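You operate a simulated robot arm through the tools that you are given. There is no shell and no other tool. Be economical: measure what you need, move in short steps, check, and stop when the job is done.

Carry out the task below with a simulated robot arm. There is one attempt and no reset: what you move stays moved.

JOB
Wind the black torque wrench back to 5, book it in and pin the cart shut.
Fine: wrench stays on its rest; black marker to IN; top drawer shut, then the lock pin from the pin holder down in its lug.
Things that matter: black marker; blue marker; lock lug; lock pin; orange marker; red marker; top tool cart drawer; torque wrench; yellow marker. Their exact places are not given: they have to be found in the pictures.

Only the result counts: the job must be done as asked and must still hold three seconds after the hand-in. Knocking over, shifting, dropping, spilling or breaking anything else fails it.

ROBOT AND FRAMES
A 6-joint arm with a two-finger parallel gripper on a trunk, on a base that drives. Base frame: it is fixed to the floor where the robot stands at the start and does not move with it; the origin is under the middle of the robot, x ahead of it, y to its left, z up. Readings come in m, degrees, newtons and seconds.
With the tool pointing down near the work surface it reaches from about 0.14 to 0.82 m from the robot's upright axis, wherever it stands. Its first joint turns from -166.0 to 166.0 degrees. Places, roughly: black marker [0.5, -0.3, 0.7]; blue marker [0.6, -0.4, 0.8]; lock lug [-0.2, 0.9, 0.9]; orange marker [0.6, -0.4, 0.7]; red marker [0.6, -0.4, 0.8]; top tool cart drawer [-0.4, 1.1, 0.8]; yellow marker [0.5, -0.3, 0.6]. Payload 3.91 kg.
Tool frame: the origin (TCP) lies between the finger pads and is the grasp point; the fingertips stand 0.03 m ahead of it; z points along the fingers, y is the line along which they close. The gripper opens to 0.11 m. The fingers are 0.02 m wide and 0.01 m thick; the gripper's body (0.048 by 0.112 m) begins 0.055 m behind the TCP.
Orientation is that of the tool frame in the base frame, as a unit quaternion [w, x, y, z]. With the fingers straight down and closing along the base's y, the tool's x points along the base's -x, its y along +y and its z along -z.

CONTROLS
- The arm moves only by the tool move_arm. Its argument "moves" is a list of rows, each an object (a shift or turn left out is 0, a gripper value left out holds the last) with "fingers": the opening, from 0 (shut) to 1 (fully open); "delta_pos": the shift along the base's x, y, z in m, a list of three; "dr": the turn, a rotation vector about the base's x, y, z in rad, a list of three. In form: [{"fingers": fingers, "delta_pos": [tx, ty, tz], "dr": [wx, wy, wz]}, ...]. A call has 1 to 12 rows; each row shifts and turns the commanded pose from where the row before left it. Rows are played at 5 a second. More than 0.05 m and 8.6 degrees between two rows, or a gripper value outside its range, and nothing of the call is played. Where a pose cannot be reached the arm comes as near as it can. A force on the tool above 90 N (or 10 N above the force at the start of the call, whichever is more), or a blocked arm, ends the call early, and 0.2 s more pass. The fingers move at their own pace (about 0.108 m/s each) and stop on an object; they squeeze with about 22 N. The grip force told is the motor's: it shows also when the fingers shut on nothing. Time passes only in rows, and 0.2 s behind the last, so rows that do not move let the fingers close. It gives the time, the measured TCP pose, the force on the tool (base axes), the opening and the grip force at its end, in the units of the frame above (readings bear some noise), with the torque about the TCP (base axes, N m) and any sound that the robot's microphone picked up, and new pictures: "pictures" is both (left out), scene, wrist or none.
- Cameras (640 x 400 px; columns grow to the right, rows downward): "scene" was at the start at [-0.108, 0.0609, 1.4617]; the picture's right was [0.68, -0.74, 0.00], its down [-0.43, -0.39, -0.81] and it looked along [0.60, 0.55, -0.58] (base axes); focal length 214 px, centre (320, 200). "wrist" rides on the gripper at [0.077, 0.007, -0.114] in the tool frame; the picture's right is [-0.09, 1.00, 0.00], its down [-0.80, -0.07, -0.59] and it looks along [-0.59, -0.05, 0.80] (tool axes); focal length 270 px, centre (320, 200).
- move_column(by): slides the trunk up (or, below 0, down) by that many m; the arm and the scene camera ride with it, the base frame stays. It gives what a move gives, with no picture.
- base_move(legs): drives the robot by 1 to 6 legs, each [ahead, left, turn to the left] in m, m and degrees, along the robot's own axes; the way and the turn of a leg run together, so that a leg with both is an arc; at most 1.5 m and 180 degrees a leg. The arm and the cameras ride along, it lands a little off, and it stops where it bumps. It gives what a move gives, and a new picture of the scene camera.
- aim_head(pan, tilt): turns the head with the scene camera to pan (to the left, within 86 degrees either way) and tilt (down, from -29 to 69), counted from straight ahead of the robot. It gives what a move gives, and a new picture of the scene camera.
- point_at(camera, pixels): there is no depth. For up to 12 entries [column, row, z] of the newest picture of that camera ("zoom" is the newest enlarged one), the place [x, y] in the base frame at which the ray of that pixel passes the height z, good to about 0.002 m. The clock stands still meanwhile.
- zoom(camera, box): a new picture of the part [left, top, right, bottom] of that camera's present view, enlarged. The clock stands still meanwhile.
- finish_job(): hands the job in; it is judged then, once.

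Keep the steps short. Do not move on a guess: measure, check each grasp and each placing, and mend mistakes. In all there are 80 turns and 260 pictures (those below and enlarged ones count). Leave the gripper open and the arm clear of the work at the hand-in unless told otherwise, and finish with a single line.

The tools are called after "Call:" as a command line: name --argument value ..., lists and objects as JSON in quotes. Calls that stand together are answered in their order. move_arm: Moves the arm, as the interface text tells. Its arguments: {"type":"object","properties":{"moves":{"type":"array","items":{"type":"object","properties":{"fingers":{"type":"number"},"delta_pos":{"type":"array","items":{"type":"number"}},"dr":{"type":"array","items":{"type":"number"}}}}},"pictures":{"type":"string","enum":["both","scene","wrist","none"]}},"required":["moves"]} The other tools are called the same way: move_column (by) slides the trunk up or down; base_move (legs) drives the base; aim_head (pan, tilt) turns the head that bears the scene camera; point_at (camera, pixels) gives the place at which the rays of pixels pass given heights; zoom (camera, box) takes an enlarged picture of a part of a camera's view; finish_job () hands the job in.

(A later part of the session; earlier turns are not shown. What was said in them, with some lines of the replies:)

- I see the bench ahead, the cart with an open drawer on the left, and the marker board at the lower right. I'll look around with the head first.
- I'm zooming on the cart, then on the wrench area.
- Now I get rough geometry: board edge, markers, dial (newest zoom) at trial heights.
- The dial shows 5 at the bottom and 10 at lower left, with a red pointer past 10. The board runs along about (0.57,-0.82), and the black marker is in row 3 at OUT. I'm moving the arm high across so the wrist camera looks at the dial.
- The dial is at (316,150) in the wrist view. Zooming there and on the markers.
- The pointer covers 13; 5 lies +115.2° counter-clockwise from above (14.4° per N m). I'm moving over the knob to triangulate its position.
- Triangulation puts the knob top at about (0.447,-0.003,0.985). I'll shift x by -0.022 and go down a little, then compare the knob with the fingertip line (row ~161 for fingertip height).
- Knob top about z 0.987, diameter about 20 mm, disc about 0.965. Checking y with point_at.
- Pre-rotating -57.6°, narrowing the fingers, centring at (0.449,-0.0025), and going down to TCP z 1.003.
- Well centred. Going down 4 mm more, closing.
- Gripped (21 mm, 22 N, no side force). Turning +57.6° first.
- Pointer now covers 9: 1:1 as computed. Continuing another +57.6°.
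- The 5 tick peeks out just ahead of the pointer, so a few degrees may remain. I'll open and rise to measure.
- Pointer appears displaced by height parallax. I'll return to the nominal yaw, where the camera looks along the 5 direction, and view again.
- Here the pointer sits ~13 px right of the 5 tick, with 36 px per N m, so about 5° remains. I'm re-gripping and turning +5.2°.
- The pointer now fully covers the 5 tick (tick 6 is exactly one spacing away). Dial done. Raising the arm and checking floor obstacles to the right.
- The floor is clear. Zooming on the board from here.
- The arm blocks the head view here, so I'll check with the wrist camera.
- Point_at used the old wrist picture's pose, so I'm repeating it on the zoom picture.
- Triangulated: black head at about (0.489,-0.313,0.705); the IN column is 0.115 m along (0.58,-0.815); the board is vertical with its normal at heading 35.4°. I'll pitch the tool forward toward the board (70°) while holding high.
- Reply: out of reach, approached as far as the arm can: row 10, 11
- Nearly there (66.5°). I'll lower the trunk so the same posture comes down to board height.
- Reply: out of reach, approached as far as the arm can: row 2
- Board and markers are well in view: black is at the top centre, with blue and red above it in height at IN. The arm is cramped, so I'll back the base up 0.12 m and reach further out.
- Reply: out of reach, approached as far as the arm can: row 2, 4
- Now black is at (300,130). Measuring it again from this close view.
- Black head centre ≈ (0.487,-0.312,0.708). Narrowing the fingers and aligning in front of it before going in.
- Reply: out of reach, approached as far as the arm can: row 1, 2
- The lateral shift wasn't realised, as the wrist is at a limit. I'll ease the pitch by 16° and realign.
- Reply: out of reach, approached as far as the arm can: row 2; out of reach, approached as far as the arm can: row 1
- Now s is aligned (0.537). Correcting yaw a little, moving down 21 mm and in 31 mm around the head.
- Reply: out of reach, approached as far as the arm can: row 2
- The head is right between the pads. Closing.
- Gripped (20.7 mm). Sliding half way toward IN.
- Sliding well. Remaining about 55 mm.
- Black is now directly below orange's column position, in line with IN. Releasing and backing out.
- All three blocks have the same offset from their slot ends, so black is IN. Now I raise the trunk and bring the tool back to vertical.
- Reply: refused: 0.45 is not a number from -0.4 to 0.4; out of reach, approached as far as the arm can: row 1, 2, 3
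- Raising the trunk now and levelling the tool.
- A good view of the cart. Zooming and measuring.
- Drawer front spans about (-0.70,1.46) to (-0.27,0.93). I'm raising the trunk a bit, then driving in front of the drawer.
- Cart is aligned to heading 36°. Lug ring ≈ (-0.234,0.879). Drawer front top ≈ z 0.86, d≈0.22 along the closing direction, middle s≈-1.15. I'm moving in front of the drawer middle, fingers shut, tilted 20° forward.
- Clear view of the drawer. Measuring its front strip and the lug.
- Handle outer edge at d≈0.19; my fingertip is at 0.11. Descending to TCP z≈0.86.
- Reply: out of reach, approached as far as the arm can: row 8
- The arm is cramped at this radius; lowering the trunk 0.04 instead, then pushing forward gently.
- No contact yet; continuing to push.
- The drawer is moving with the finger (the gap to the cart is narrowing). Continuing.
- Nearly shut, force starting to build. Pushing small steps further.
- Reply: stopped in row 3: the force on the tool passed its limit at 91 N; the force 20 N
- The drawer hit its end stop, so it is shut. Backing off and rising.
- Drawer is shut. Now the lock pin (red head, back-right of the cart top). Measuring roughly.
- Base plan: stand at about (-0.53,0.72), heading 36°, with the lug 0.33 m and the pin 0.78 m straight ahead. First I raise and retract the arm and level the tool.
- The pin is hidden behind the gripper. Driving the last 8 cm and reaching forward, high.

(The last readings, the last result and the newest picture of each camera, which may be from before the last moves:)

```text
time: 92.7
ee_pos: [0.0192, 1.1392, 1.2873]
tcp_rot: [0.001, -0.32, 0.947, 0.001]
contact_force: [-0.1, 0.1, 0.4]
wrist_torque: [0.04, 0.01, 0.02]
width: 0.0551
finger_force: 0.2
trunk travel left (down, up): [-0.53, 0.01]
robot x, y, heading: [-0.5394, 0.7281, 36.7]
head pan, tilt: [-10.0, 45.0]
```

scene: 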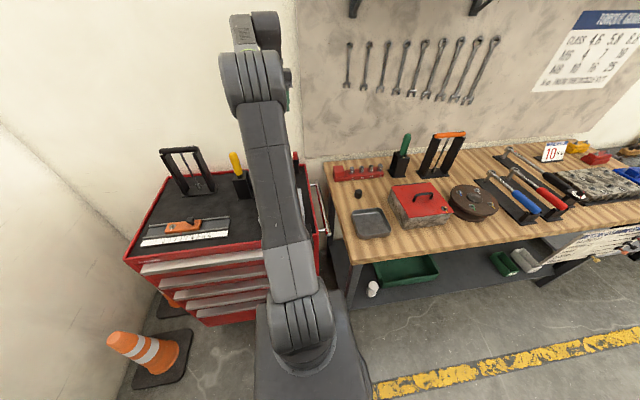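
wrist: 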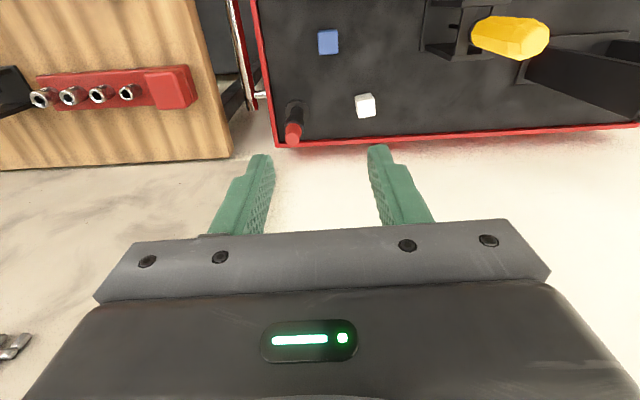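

The pin's red head is at (293,130). Measuring at several heights, then from a second height.

Call:
point_at --camera "wrist" --pixels '[[293, 133, 1.0], [293, 133, 0.97], [294, 108, 0.95], [293, 133, 1.03]]'

Call:
zoom --camera "wrist" --box '[230, 60, 390, 160]'

Call:
move_arm --moves '[{"delta_pos": [0.0147, -0.0202, -0.03]}, {"delta_pos": [0.0147, -0.0202, -0.03]}, {"delta_pos": [0, 0, -0.03]}, {"delta_pos": [0, 0, -0.03]}, {}]' --pictures "wrist"

Call:
zoom --camera "wrist" --box '[230, 20, 430, 170]'

```text
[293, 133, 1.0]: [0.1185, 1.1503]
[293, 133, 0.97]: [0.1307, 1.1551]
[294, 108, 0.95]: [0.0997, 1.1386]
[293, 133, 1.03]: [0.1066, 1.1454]
```

```text
4.00 times, centred on (310, 110) of wrist
```

zoom: 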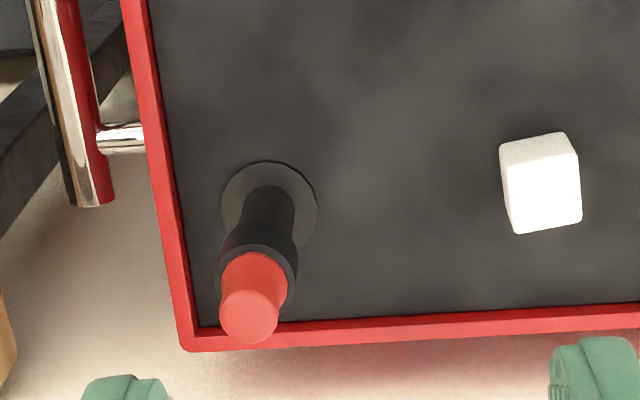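

```text
time: 93.8
ee_pos: [0.0499, 1.0997, 1.1672]
tcp_rot: [0.0, -0.32, 0.947, 0.0]
contact_force: [-1.1, 0.2, 0.6]
wrist_torque: [-0.01, 0.0, 0.0]
width: 0.0549
finger_force: 0.2
trunk travel left (down, up): [-0.53, 0.01]
robot x, y, heading: [-0.5397, 0.7244, 36.7]
head pan, tilt: [-10.0, 45.0]
```

wrist: 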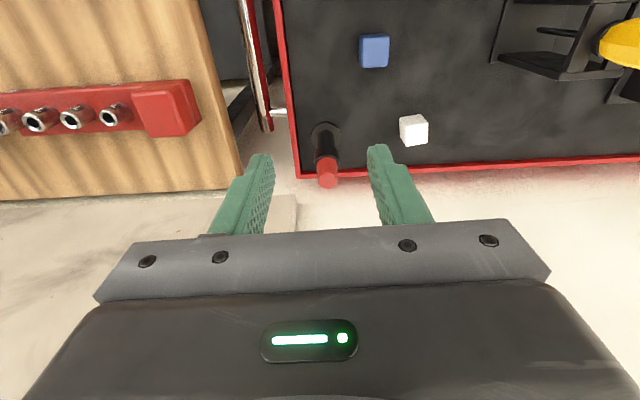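

```text
2.67 times, centred on (330, 95) of wrist
```

zoom: 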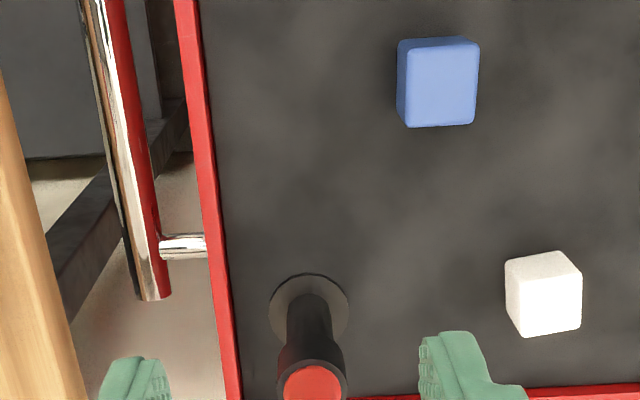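

Call:
point_at --camera "wrist" --pixels '[[328, 182, 1.023], [328, 182, 1.01], [327, 160, 1.0], [326, 134, 0.9], [326, 134, 0.89], [327, 158, 0.97]]'

Call:
zoom --camera "wrist" --box '[280, 110, 380, 200]'

```text
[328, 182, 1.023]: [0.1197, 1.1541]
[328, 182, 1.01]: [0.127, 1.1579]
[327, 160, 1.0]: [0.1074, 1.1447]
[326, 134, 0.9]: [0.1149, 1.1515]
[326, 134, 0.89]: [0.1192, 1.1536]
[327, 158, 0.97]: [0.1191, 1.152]
```

```text
4.44 times, centred on (330, 155) of wrist
```

zoom: 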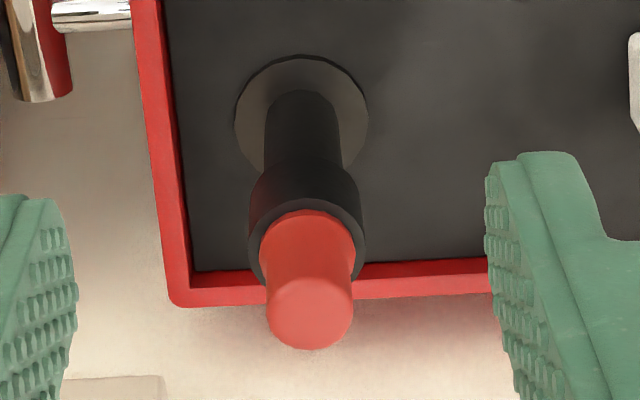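

Pin head top ≈ (0.1185,1.1535,1.02), 22 mm across, with the cup rim about z 0.978. Moving above it and partly down.

Call:
move_arm --moves '[{"delta_pos": [0.0343, 0.0269, 0]}, {"delta_pos": [0.0343, 0.0269, 0]}, {"delta_pos": [0, 0, -0.04]}, {"delta_pos": [0, 0, -0.04]}, {"delta_pos": [0, 0, -0.02]}, {}]' --pictures "wrist"

Call:
zoom --camera "wrist" --box '[240, 90, 400, 210]'

```text
time: 95.2
ee_pos: [0.1205, 1.1544, 1.0666]
tcp_rot: [-0.001, -0.32, 0.948, 0.0]
contact_force: [0.5, 0.1, 0.5]
wrist_torque: [0.02, -0.01, -0.02]
width: 0.0549
finger_force: 0.0
trunk travel left (down, up): [-0.53, 0.01]
robot x, y, heading: [-0.5344, 0.7266, 36.5]
head pan, tilt: [-10.0, 45.0]
```

wrist: 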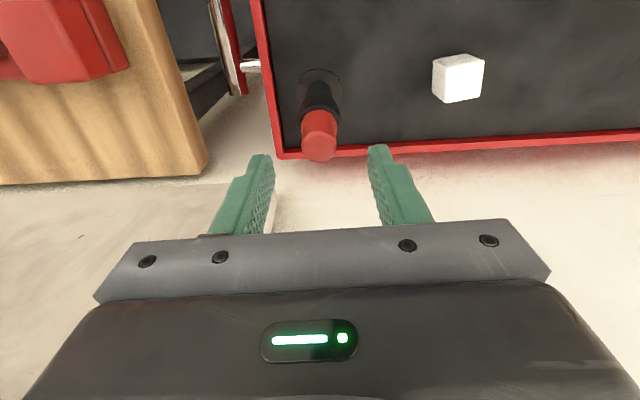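

```text
3.33 times, centred on (320, 150) of wrist
```

zoom: 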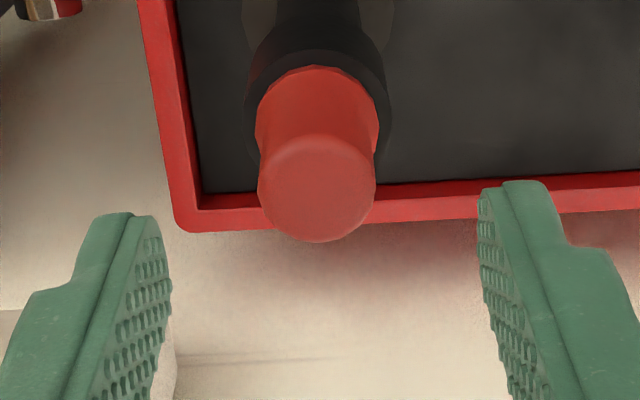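

Aligned within about 1 mm. Descending 51 mm and closing.

Call:
move_arm --moves '[{"delta_pos": [-0.0005, 0, -0.03]}, {"delta_pos": [0, 0, -0.0215]}, {}, {"fingers": 0}, {}, {}, {}]' --pictures "wrist"

```text
time: 96.8
ee_pos: [0.1189, 1.1539, 1.0135]
tcp_rot: [0.0, -0.319, 0.948, 0.0]
contact_force: [0.0, -3.0, -2.7]
wrist_torque: [-0.35, -0.39, 0.1]
width: 0.0338
finger_force: 45.0
trunk travel left (down, up): [-0.53, 0.01]
robot x, y, heading: [-0.5367, 0.7279, 36.2]
head pan, tilt: [-10.0, 45.0]
```

wrist: 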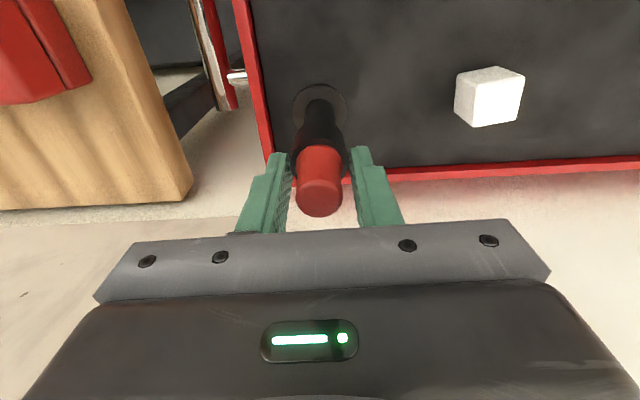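

Width 33.8 mm: the pads closed on the holder cup, not the pin. Opening, going up 15 mm, closing again on the head.

Call:
move_arm --moves '[{"fingers": 0.5}, {}, {"delta_pos": [0, 0, 0.016]}, {}, {"fingers": 0}, {}, {}]' --pictures "wrist"

Call:
zoom --camera "wrist" --box '[240, 90, 400, 210]'

```text
time: 98.5
ee_pos: [0.1194, 1.1531, 1.0298]
tcp_rot: [0.0, -0.319, 0.948, 0.0]
contact_force: [-0.5, 0.4, -0.5]
wrist_torque: [0.0, -0.03, -0.01]
width: 0.0248
finger_force: 22.1
trunk travel left (down, up): [-0.53, 0.01]
robot x, y, heading: [-0.5329, 0.7278, 36.7]
head pan, tilt: [-10.0, 45.0]
```

wrist: 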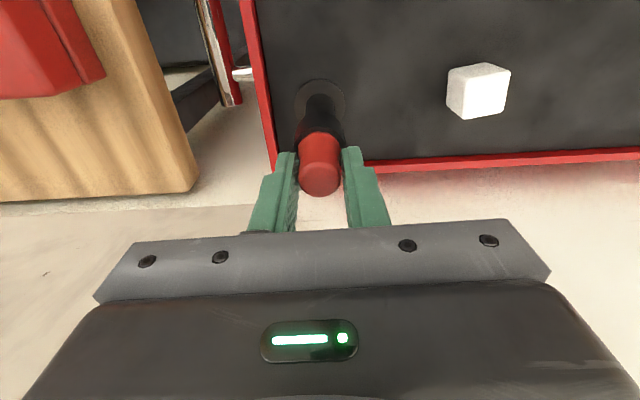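

```text
3.33 times, centred on (320, 150) of wrist
```

zoom: 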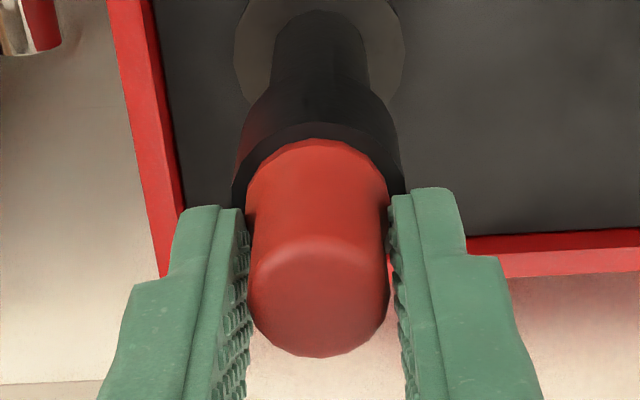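

Gripped the red head (24.8 mm). Lifting 5 cm and looking.

Call:
move_arm --moves '[{"delta_pos": [0, 0, 0.02]}, {"delta_pos": [0, 0, 0.03]}, {"delta_pos": [0, 0, 0.03]}, {}]' --pictures "wrist"

Call:
zoom --camera "wrist" --box '[240, 60, 400, 210]'

```text
time: 99.5
ee_pos: [0.1195, 1.154, 1.1108]
tcp_rot: [-0.001, -0.321, 0.947, 0.0]
contact_force: [-0.3, -0.1, -0.2]
wrist_torque: [0.0, -0.01, 0.0]
width: 0.0243
finger_force: 21.9
trunk travel left (down, up): [-0.53, 0.01]
robot x, y, heading: [-0.5366, 0.7293, 36.7]
head pan, tilt: [-10.0, 45.0]
```

wrist: 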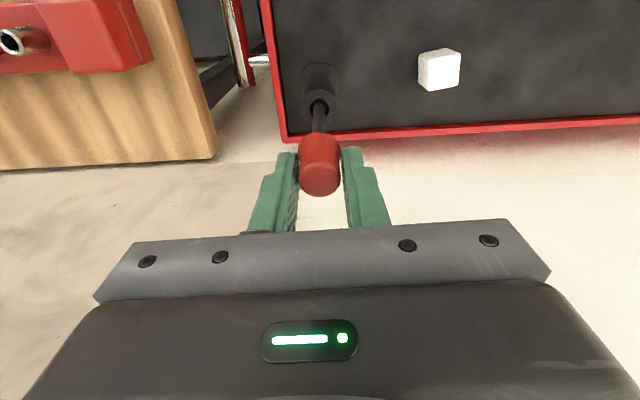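

```text
2.67 times, centred on (320, 135) of wrist
```

zoom: 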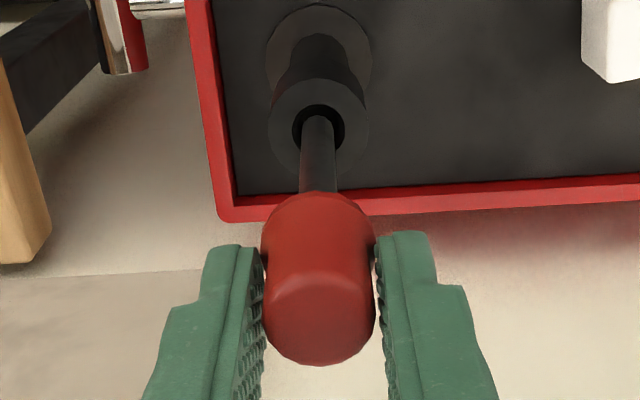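

The pin is coming out (shaft still in the cup). Lifting more until it's clear.

Call:
move_arm --moves '[{"delta_pos": [0, 0, 0.03]}, {"delta_pos": [0, 0, 0.03]}, {"delta_pos": [0, 0, 0.03]}, {}]' --pictures "wrist"

Call:
zoom --camera "wrist" --box '[240, 60, 400, 210]'

```text
time: 100.5
ee_pos: [0.1183, 1.1533, 1.1998]
tcp_rot: [0.0, -0.32, 0.948, 0.0]
contact_force: [-0.7, -0.7, -0.7]
wrist_torque: [-0.01, 0.01, 0.03]
width: 0.0244
finger_force: 21.7
trunk travel left (down, up): [-0.53, 0.01]
robot x, y, heading: [-0.537, 0.7262, 36.5]
head pan, tilt: [-10.0, 45.0]
```

wrist: 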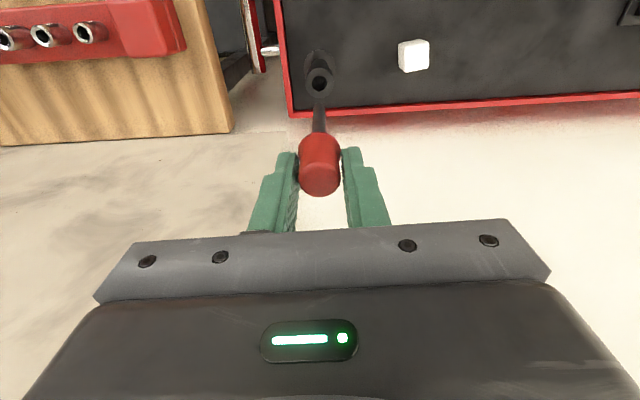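

```text
2.67 times, centred on (320, 135) of wrist
```

zoom: 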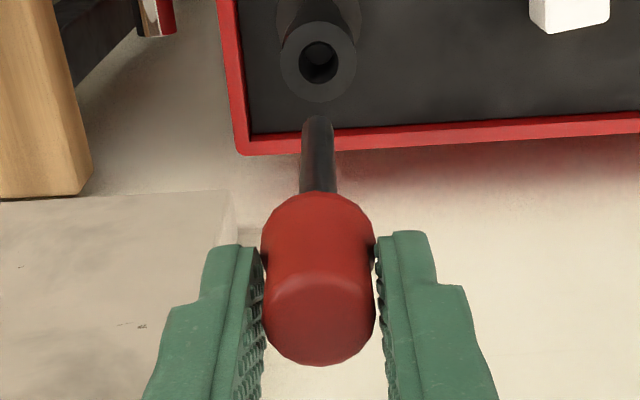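

The pin is clear (tip about 0.135 below TCP). Raising a little and carrying it toward the lug, stopping 10 cm short to view the lug.

Call:
move_arm --moves '[{"delta_pos": [0, 0, 0.04]}, {"delta_pos": [-0.0338, -0.0265, 0.02]}, {"delta_pos": [-0.0338, -0.0265, 0]}, {"delta_pos": [-0.0338, -0.0265, 0]}, {"delta_pos": [-0.0338, -0.0265, 0]}, {"delta_pos": [-0.0338, -0.0265, 0]}, {"delta_pos": [-0.0338, -0.0265, 0]}, {"delta_pos": [-0.0338, -0.0265, 0]}, {"delta_pos": [-0.0338, -0.0265, 0]}, {}]'

Call:
zoom --camera "wrist" --box '[200, 0, 440, 150]'

```text
time: 102.7
ee_pos: [-0.1602, 0.9366, 1.2619]
tcp_rot: [0.0, -0.32, 0.948, 0.0]
contact_force: [0.2, -0.4, 0.0]
wrist_torque: [0.03, 0.01, 0.05]
width: 0.0244
finger_force: 22.3
out of reach, approached as far as the arm can: row 1
trunk travel left (down, up): [-0.53, 0.01]
robot x, y, heading: [-0.5356, 0.7274, 36.4]
head pan, tilt: [-10.0, 45.0]
```

scene: 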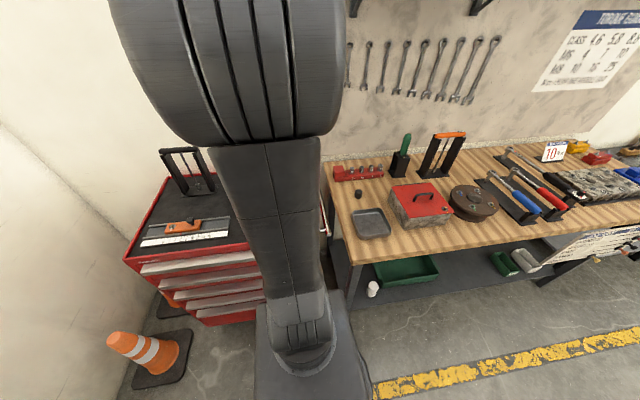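
wrist: 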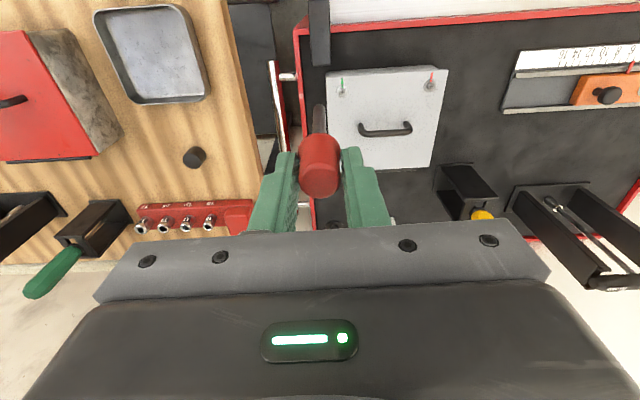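

```text
2.67 times, centred on (320, 75) of wrist
```

zoom: 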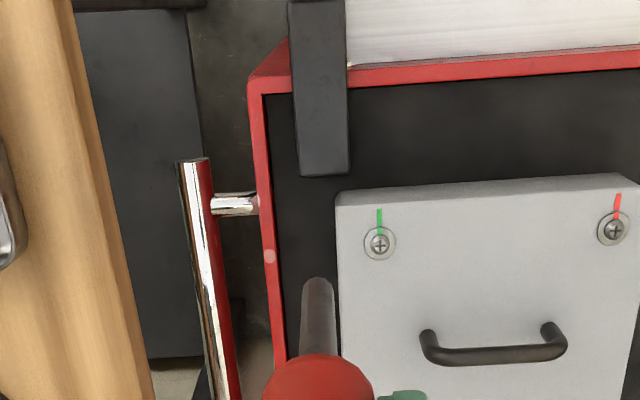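

The lug ring is just above the frame. Moving 6 cm further back toward the robot.

Call:
move_arm --moves '[{"delta_pos": [-0.0243, -0.0176, 0]}, {"delta_pos": [-0.0243, -0.0176, 0]}, {}]' --pictures "wrist"

Call:
zoom --camera "wrist" --box '[240, 0, 400, 110]'

```text
time: 103.5
ee_pos: [-0.2071, 0.9012, 1.2605]
tcp_rot: [0.0, -0.319, 0.948, 0.0]
contact_force: [0.0, 0.2, -0.2]
wrist_torque: [0.0, -0.02, 0.03]
width: 0.0246
finger_force: 21.3
trunk travel left (down, up): [-0.53, 0.01]
robot x, y, heading: [-0.5368, 0.7276, 36.9]
head pan, tilt: [-10.0, 45.0]
```

wrist: 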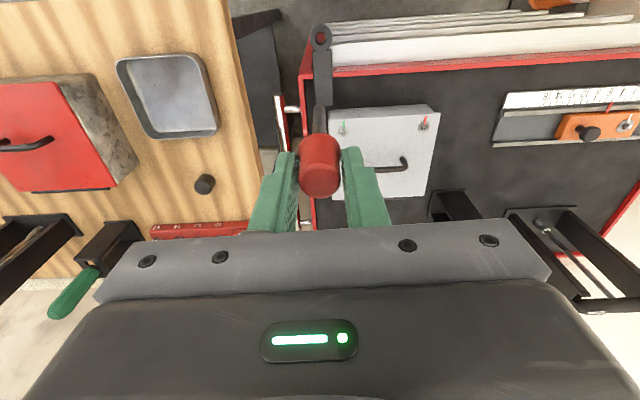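

```text
3.64 times, centred on (320, 55) of wrist
```

zoom: 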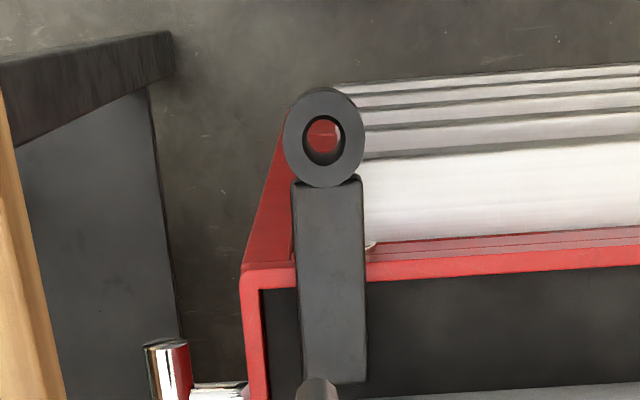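

Call:
point_at --camera "zoom" --pixels '[[325, 139, 0.94], [325, 139, 0.92], [325, 139, 0.9], [322, 142, 0.9], [300, 378, 0.92]]'

```text
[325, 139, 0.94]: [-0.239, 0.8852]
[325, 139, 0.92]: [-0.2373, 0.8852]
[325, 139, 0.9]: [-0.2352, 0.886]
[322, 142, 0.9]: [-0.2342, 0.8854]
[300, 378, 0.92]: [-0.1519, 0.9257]
```

Lug hole ≈ (-0.237,0.8855). Moving over it and lowering until the pin tip is a few cm above.

Call:
move_arm --moves '[{"delta_pos": [-0.015, -0.0078, 0]}, {"delta_pos": [-0.015, -0.0078, 0]}, {"delta_pos": [0, 0, -0.04]}, {"delta_pos": [0, 0, -0.04]}, {"delta_pos": [0, 0, -0.03]}, {}]' --pictures "wrist"

Call:
zoom --camera "wrist" --box '[260, 60, 380, 140]'

```text
time: 104.8
ee_pos: [-0.2387, 0.8862, 1.1532]
tcp_rot: [0.0, -0.32, 0.947, 0.0]
contact_force: [-0.2, -0.8, -0.3]
wrist_torque: [0.0, -0.01, -0.02]
width: 0.0243
finger_force: 22.2
trunk travel left (down, up): [-0.53, 0.01]
robot x, y, heading: [-0.5335, 0.7294, 36.7]
head pan, tilt: [-10.0, 45.0]
```

wrist: 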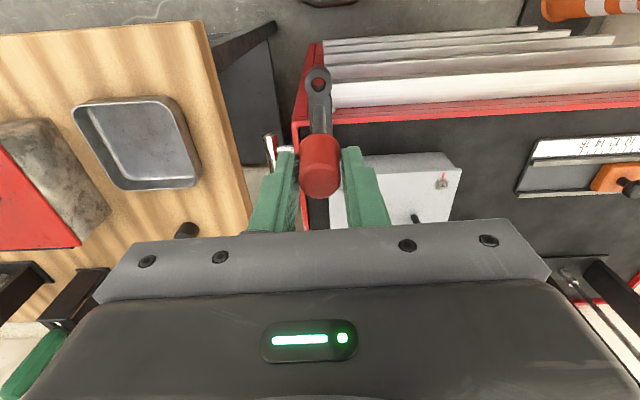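

```text
5.00 times, centred on (320, 100) of wrist
```

zoom: 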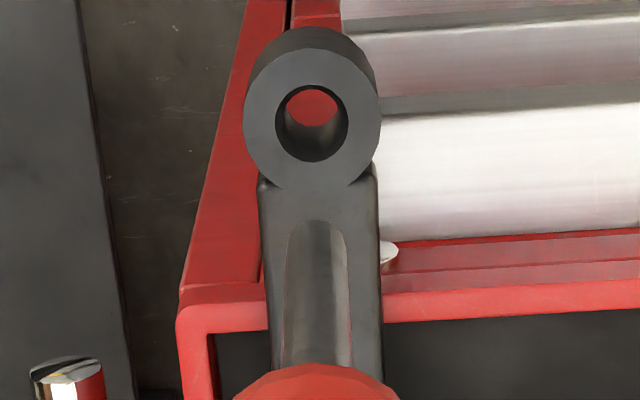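

Lug ring top is at z≈0.945; correction needed is about (-0.8,-1.9) mm. Applying it and lowering 5.5 cm to just above the ring.

Call:
move_arm --moves '[{"delta_pos": [-0.0008, -0.0019, 0]}, {"delta_pos": [0, 0, -0.03]}, {"delta_pos": [0, 0, -0.025]}, {}]' --pictures "wrist"

Call:
zoom --camera "wrist" --box '[260, 70, 380, 150]'

```text
time: 105.8
ee_pos: [-0.2405, 0.883, 1.0967]
tcp_rot: [0.0, -0.32, 0.947, 0.0]
contact_force: [0.9, -0.4, -0.6]
wrist_torque: [-0.02, 0.0, -0.01]
width: 0.0241
finger_force: 21.2
trunk travel left (down, up): [-0.53, 0.01]
robot x, y, heading: [-0.5351, 0.7275, 36.7]
head pan, tilt: [-10.0, 45.0]
```

wrist: 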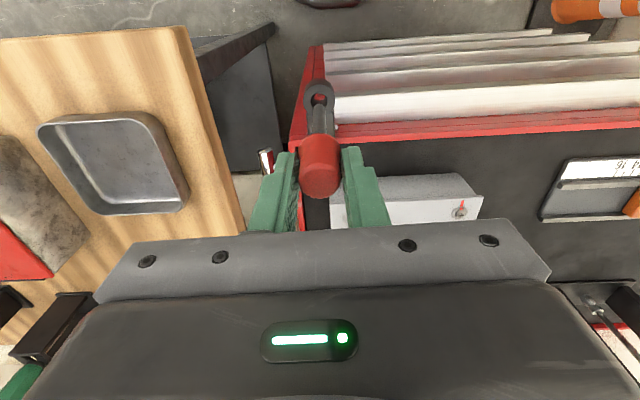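

```text
5.00 times, centred on (320, 110) of wrist
```

zoom: 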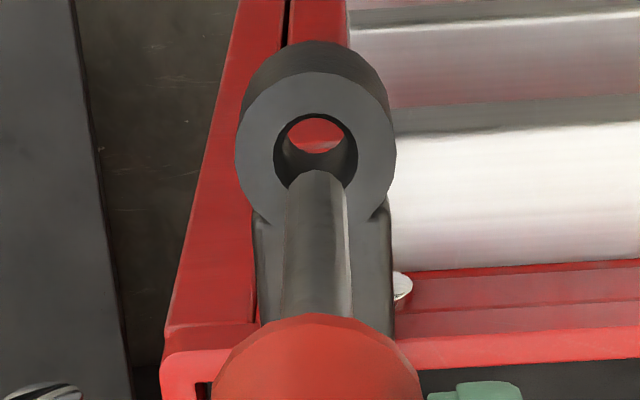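

Column is aligned, with the tip about 2 cm above the ring and on line. Lowering in small steps into the hole.

Call:
move_arm --moves '[{"delta_pos": [0, 0, -0.01]}, {"delta_pos": [0, 0, -0.008]}, {"delta_pos": [0, 0, -0.006]}, {}]' --pictures "wrist"

Call:
zoom --camera "wrist" --box '[260, 70, 380, 150]'

```text
time: 106.8
ee_pos: [-0.2416, 0.8838, 1.0719]
tcp_rot: [0.0, -0.32, 0.947, 0.0]
contact_force: [0.6, -0.1, -0.6]
wrist_torque: [-0.02, 0.0, 0.0]
width: 0.0243
finger_force: 21.7
trunk travel left (down, up): [-0.53, 0.01]
robot x, y, heading: [-0.535, 0.7244, 36.6]
head pan, tilt: [-10.0, 45.0]
```

wrist: 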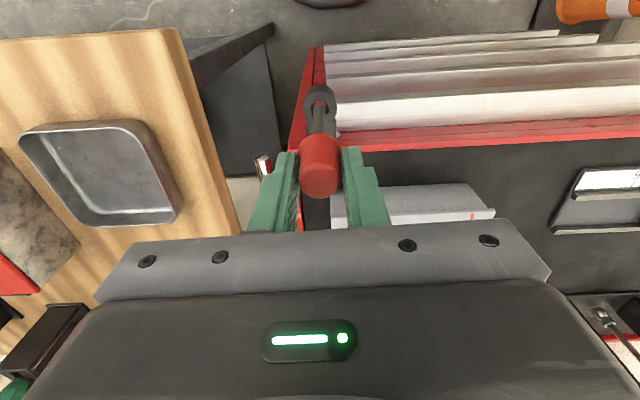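

```text
5.00 times, centred on (320, 110) of wrist
```

zoom: 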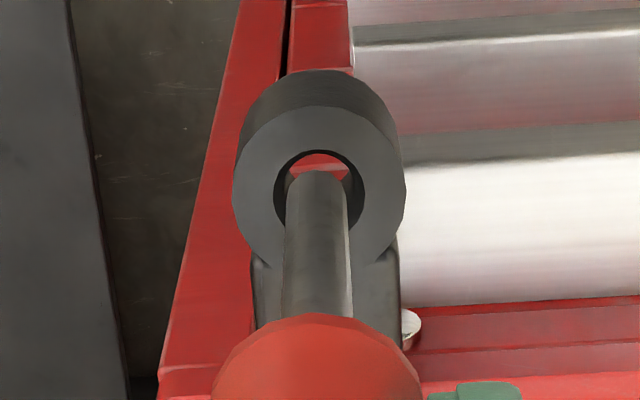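

The tip sits within the hole outline. Nudging 0.6 mm and continuing down.

Call:
move_arm --moves '[{"delta_pos": [-0.0002, 0.0006, 0]}, {"delta_pos": [0, 0, -0.008]}, {"delta_pos": [0, 0, -0.008]}, {"delta_pos": [0, 0, -0.008]}, {}]' --pictures "wrist"

Call:
zoom --camera "wrist" --box '[260, 70, 380, 150]'

```text
time: 108.0
ee_pos: [-0.2394, 0.8851, 1.0485]
tcp_rot: [0.001, -0.32, 0.948, 0.001]
contact_force: [6.4, 4.3, 2.2]
wrist_torque: [0.46, -0.64, 0.03]
width: 0.0242
finger_force: 21.6
trunk travel left (down, up): [-0.53, 0.01]
robot x, y, heading: [-0.5328, 0.7258, 36.7]
head pan, tilt: [-10.0, 45.0]
```

wrist: 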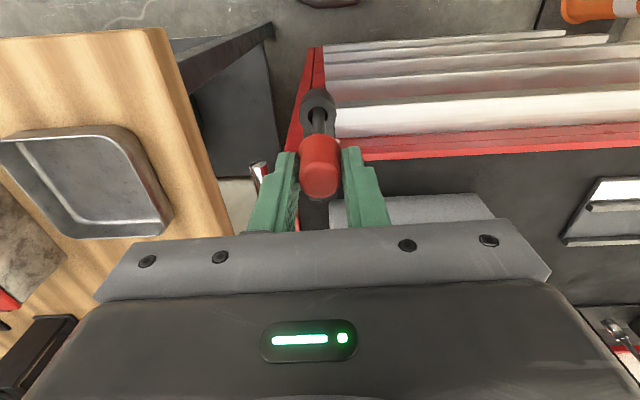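

```text
5.00 times, centred on (320, 110) of wrist
```

zoom: 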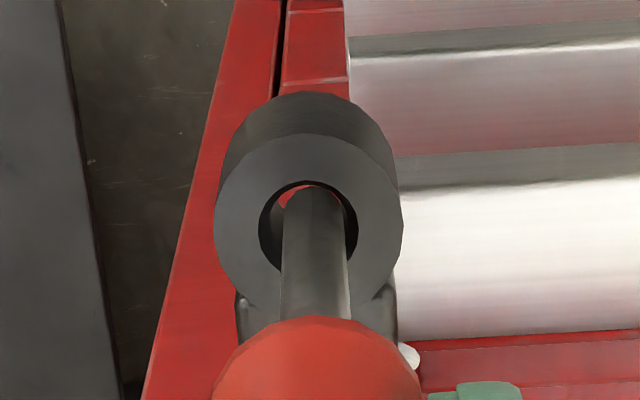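

Side force (+6,+4) N shows the pin rubbing on the near wall of the hole. Correcting by (+1.7,+0.3) mm and continuing down gently.

Call:
move_arm --moves '[{"delta_pos": [0.0017, 0.0003, 0]}, {}, {"delta_pos": [0, 0, -0.005]}, {}]' --pictures "wrist"

Call:
zoom --camera "wrist" --box '[260, 70, 380, 150]'

```text
time: 109.0
ee_pos: [-0.2385, 0.8846, 1.0432]
tcp_rot: [0.0, -0.319, 0.948, -0.001]
contact_force: [1.5, 0.7, -0.4]
wrist_torque: [0.04, -0.1, 0.01]
width: 0.0242
finger_force: 21.7
trunk travel left (down, up): [-0.53, 0.01]
robot x, y, heading: [-0.5352, 0.7273, 36.5]
head pan, tilt: [-10.0, 45.0]
```

wrist: 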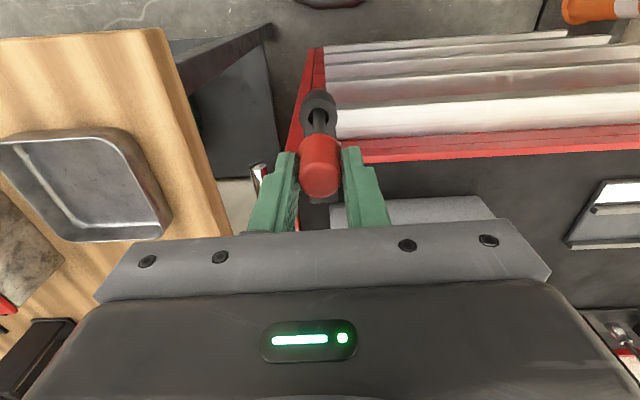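

```text
5.00 times, centred on (320, 110) of wrist
```

zoom: 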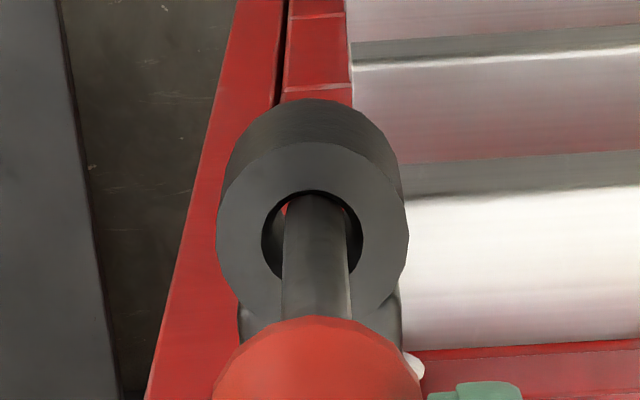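

Force fell off; the pin is inside the hole. Continuing down.

Call:
move_arm --moves '[{"delta_pos": [0.0004, 0.0003, -0.006]}, {"delta_pos": [0, 0, -0.006]}, {"delta_pos": [0, 0, -0.006]}, {"delta_pos": [0, 0, -0.006]}, {}]' --pictures "wrist"

Call:
zoom --camera "wrist" --box '[260, 70, 380, 150]'

```text
time: 110.2
ee_pos: [-0.2376, 0.8843, 1.0188]
tcp_rot: [0.0, -0.32, 0.948, 0.0]
contact_force: [0.4, 0.2, -0.8]
wrist_torque: [0.01, -0.01, -0.05]
width: 0.0244
finger_force: 22.5
trunk travel left (down, up): [-0.53, 0.01]
robot x, y, heading: [-0.5377, 0.7281, 36.6]
head pan, tilt: [-10.0, 45.0]
```

wrist: 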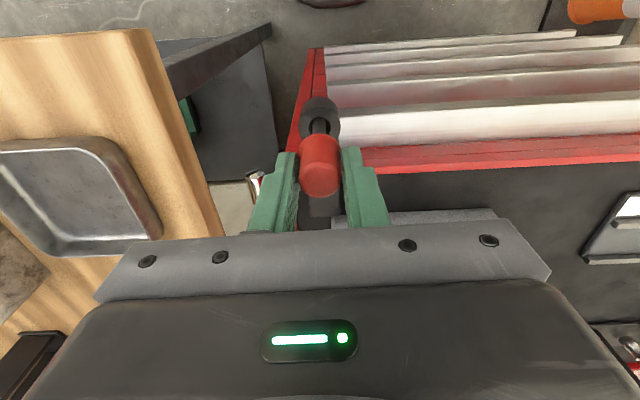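

```text
5.00 times, centred on (320, 110) of wrist
```

zoom: 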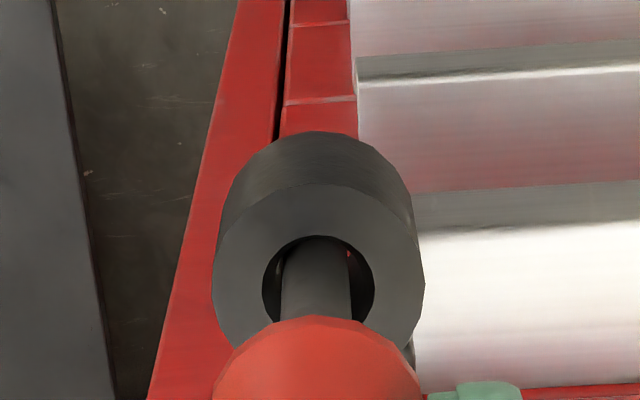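

Free sliding. Continuing down until it seats.

Call:
move_arm --moves '[{"delta_pos": [0, 0, -0.007]}, {"delta_pos": [0, 0, -0.007]}, {"delta_pos": [0, 0, -0.006]}, {}]' --pictures "wrist"

Call:
zoom --camera "wrist" --box '[260, 80, 380, 210]'

```text
time: 111.2
ee_pos: [-0.2375, 0.8851, 0.9993]
tcp_rot: [0.0, -0.32, 0.947, 0.0]
contact_force: [0.1, 0.2, -0.8]
wrist_torque: [0.02, 0.0, 0.0]
width: 0.0243
finger_force: 22.0
trunk travel left (down, up): [-0.53, 0.01]
robot x, y, heading: [-0.5362, 0.7301, 36.6]
head pan, tilt: [-10.0, 45.0]
```

wrist: 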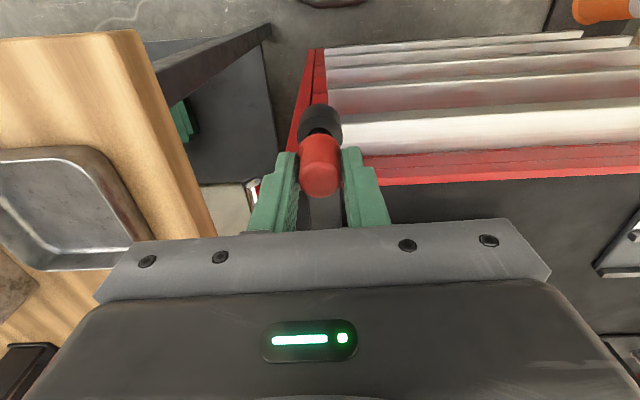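

```text
3.08 times, centred on (320, 145) of wrist
```

zoom: 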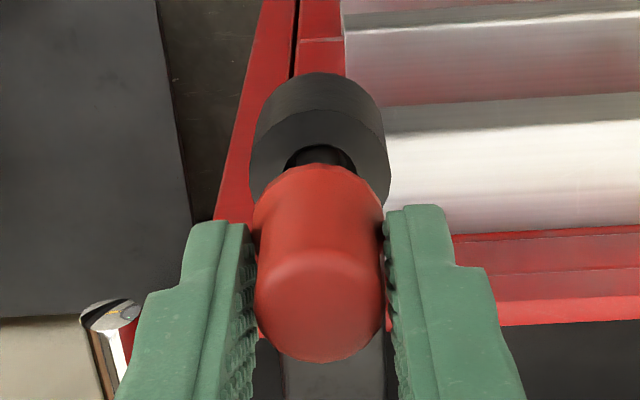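

A gap under the head remains. Lowering further in small steps.

Call:
move_arm --moves '[{"delta_pos": [0, 0, -0.005]}, {"delta_pos": [0, 0, -0.005]}, {"delta_pos": [0, 0, -0.004]}, {}]' --pictures "wrist"

Call:
zoom --camera "wrist" --box '[260, 80, 380, 210]'

```text
time: 112.2
ee_pos: [-0.237, 0.8855, 0.9852]
tcp_rot: [0.0, -0.32, 0.948, 0.0]
contact_force: [2.3, 1.6, -0.2]
wrist_torque: [0.07, -0.15, -0.02]
width: 0.0245
finger_force: 22.1
trunk travel left (down, up): [-0.53, 0.01]
robot x, y, heading: [-0.5389, 0.7275, 36.5]
head pan, tilt: [-10.0, 45.0]
```

wrist: 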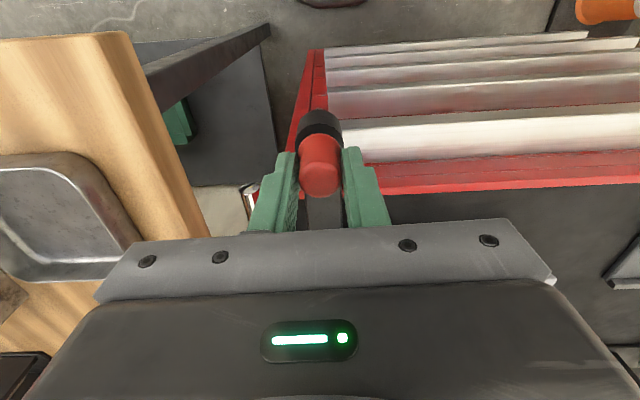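

```text
3.08 times, centred on (320, 145) of wrist
```

zoom: 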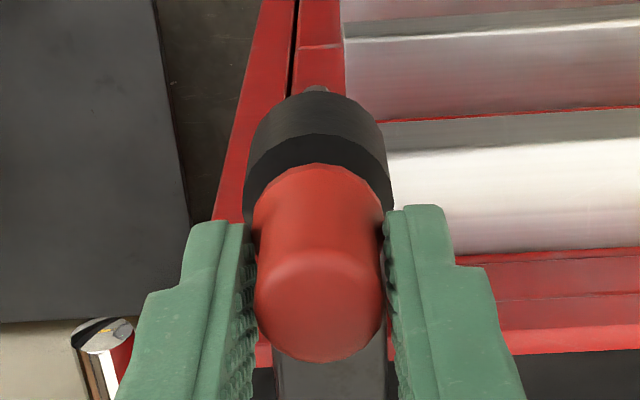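

Nearly seated. Lowering a few mm more and watching vertical force.

Call:
move_arm --moves '[{"delta_pos": [0.0003, 0.0002, -0.003]}, {}, {"delta_pos": [0, 0, -0.003]}, {}]' --pictures "none"

```text
time: 113.2
ee_pos: [-0.2367, 0.885, 0.9802]
tcp_rot: [0.0, -0.32, 0.947, 0.0]
contact_force: [2.2, 1.6, -0.1]
wrist_torque: [0.09, -0.13, -0.03]
width: 0.0244
finger_force: 22.3
trunk travel left (down, up): [-0.53, 0.01]
robot x, y, heading: [-0.5394, 0.7289, 36.7]
head pan, tilt: [-10.0, 45.0]
```

Still no seating force, and the fingertips are about to meet the ring. The pin is deep in the hole, so I'll release it to drop the last millimetres.

Call:
move_arm --moves '[{"fingers": 0.5}, {}, {}, {"delta_pos": [0, 0, 0.02]}, {}]' --pictures "wrist"

Call:
zoom --camera "wrist" --box '[260, 60, 380, 190]'

```text
time: 114.5
ee_pos: [-0.2373, 0.8863, 0.9994]
tcp_rot: [0.0, -0.32, 0.947, 0.0]
contact_force: [0.4, -0.4, 0.4]
wrist_torque: [-0.02, 0.0, -0.02]
width: 0.0549
finger_force: 0.0
trunk travel left (down, up): [-0.53, 0.01]
robot x, y, heading: [-0.5378, 0.726, 36.6]
head pan, tilt: [-10.0, 45.0]
```

wrist: 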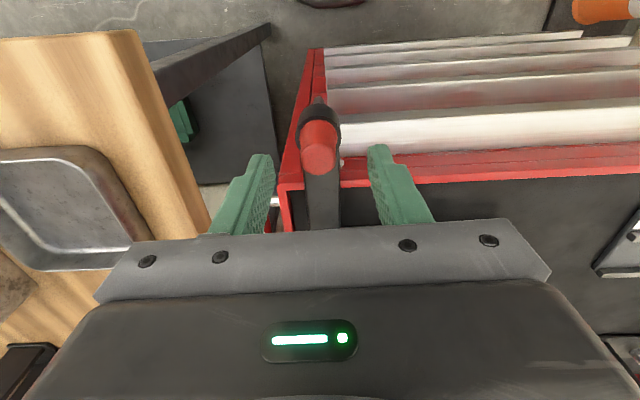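

```text
3.08 times, centred on (320, 125) of wrist
```

zoom: 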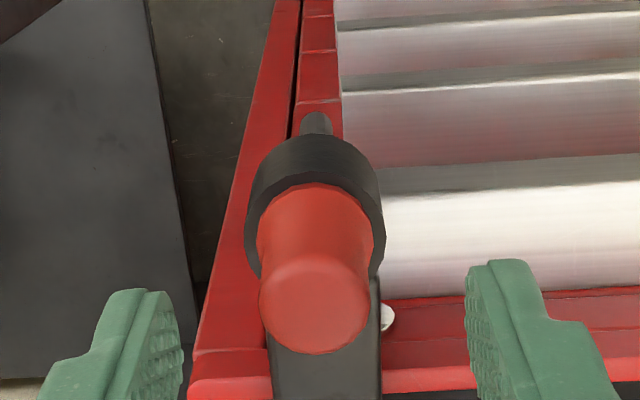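

The pin dropped and its head sits on the lug, with the shaft visible out the bottom. Rising clear with the gripper open, and checking.

Call:
move_arm --moves '[{"delta_pos": [0, 0, 0.04]}, {"delta_pos": [0, 0, 0.04]}, {"delta_pos": [0, 0, 0.05]}, {"delta_pos": [0.008, 0.006, 0.05], "fingers": 1}, {"delta_pos": [0.024, 0.018, 0.02]}, {}]' --pictures "wrist"

Call:
zoom --camera "wrist" --box '[220, 0, 420, 120]'

Call:
base_move --legs '[[-0.4, 0, 0]]'

Call:
aim_head --pan 25 --tilt 40

```text
refused: row 4 steps farther than a row can; nothing moved
```

```text
3.20 times, centred on (320, 60) of wrist
```

zoom: 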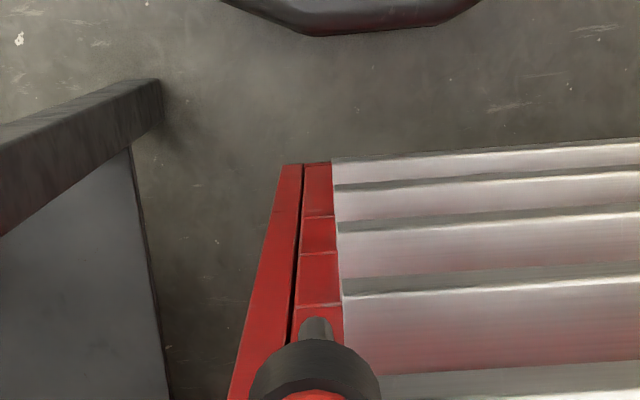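

```text
time: 117.0
ee_pos: [-0.5606, 0.6465, 0.9997]
tcp_rot: [0.001, -0.321, 0.947, 0.0]
contact_force: [-0.2, 0.2, -0.8]
wrist_torque: [-0.02, -0.02, -0.02]
width: 0.055
finger_force: 0.0
trunk travel left (down, up): [-0.53, 0.01]
robot x, y, heading: [-0.8593, 0.4888, 36.6]
head pan, tilt: [-10.0, 45.0]
```

scene: 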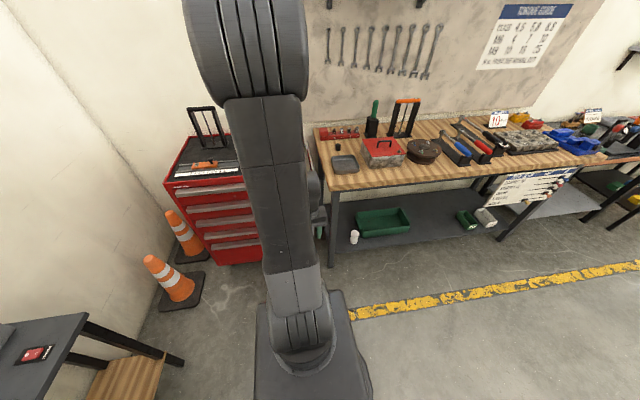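

```text
time: 118.0
ee_pos: [-0.5599, 0.6476, 0.9997]
tcp_rot: [0.0, -0.32, 0.947, 0.0]
contact_force: [-0.2, -0.4, -0.8]
wrist_torque: [0.01, -0.01, -0.01]
width: 0.0551
finger_force: 0.0
trunk travel left (down, up): [-0.53, 0.01]
robot x, y, heading: [-0.8578, 0.49, 36.6]
head pan, tilt: [25.0, 40.0]
```

scene: 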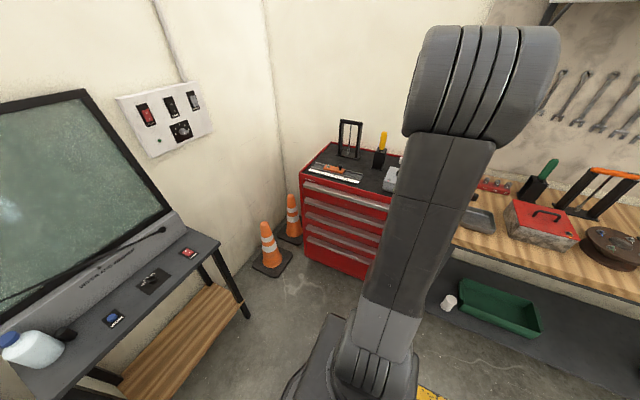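

The rise was refused, and the base then backed away with the open fingers passing either side of the pin head. I must check the pin. Raising the arm and swinging it right for a clear view.

Call:
move_arm --moves '[{"delta_pos": [0, 0, 0.045], "fingers": 1}, {"delta_pos": [0, 0, 0.045]}, {"delta_pos": [0, 0, 0.045]}, {"delta_pos": [0.026, -0.036, 0.02]}, {"delta_pos": [0.026, -0.036, 0.01]}, {"delta_pos": [0.026, -0.036, 0.01]}, {"delta_pos": [0.026, -0.036, 0]}, {"delta_pos": [0.026, -0.036, 0]}, {"delta_pos": [0.026, -0.036, 0]}, {"delta_pos": [0.02, -0.036, 0]}, {"delta_pos": [0, -0.036, 0]}, {}]' --pictures "none"

Call:
aim_head --pan 5 --tilt 35

```text
time: 120.6
ee_pos: [-0.3848, 0.3587, 1.1746]
tcp_rot: [0.0, -0.32, 0.947, 0.0]
contact_force: [-0.7, -0.5, 0.2]
wrist_torque: [-0.01, 0.02, 0.02]
width: 0.1097
finger_force: 0.1
trunk travel left (down, up): [-0.53, 0.01]
robot x, y, heading: [-0.8591, 0.4894, 36.8]
head pan, tilt: [25.0, 40.0]
```

```text
time: 121.4
ee_pos: [-0.385, 0.3599, 1.1756]
tcp_rot: [0.0, -0.32, 0.947, 0.0]
contact_force: [0.1, -0.5, -0.1]
wrist_torque: [0.01, 0.01, -0.02]
width: 0.11
finger_force: 0.1
trunk travel left (down, up): [-0.53, 0.01]
robot x, y, heading: [-0.8588, 0.4889, 36.4]
head pan, tilt: [5.0, 35.0]
```

scene: 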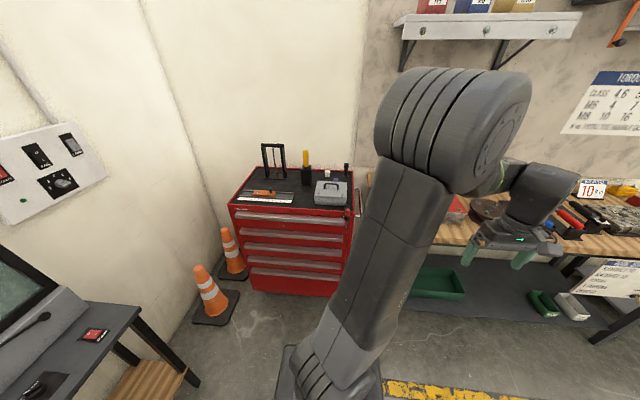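

Call:
zoom --camera "scene" --box '[320, 190, 380, 230]'

Call:
zoom --camera "scene" --box '[220, 140, 380, 300]'

Call:
zoom --camera "wrist" --box '[0, 0, 640, 400]'

```text
10.00 times, centred on (350, 210) of scene
```

zoom: 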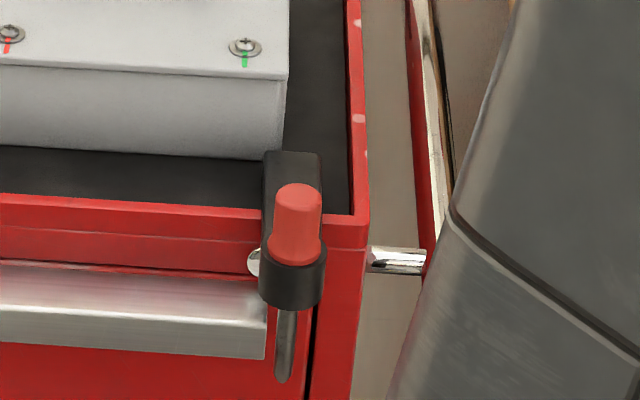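

```text
2.50 times, centred on (300, 220) of scene
```

zoom: 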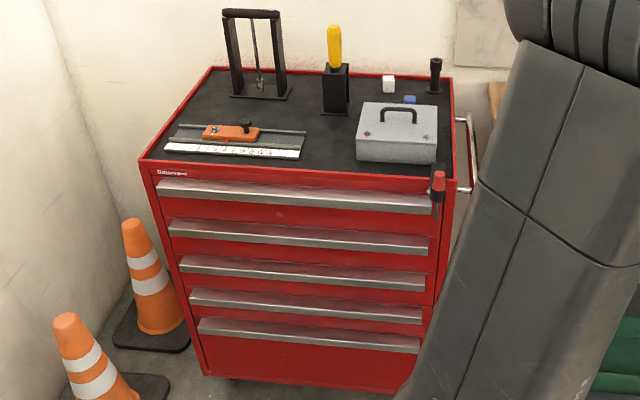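

```text
1.00 times, centred on (320, 200) of wrist (not enlarged: the box is as wide or as high as the picture)
5 turns are left
```

zoom: 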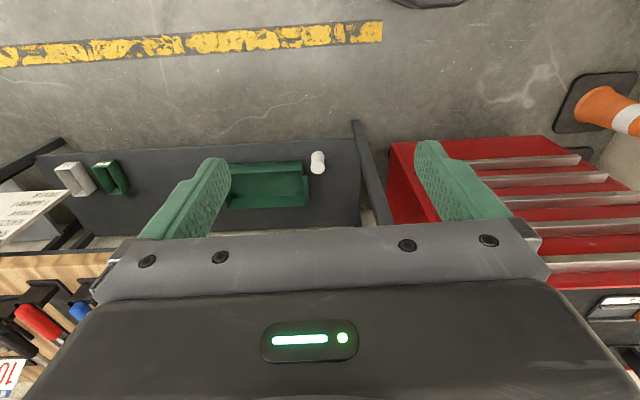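

The pin is seated in the lug through its full length, the drawer is shut, the black marker is at IN, the dial is on 5, and the gripper is open and clear. Handing in.

Call:
finish_job

```text
The job is handed in.
```

The job is handed in: the wrench reads 5 and is still on its rest, the black marker is at IN, the top drawer is shut, and the lock pin is down in its lug.
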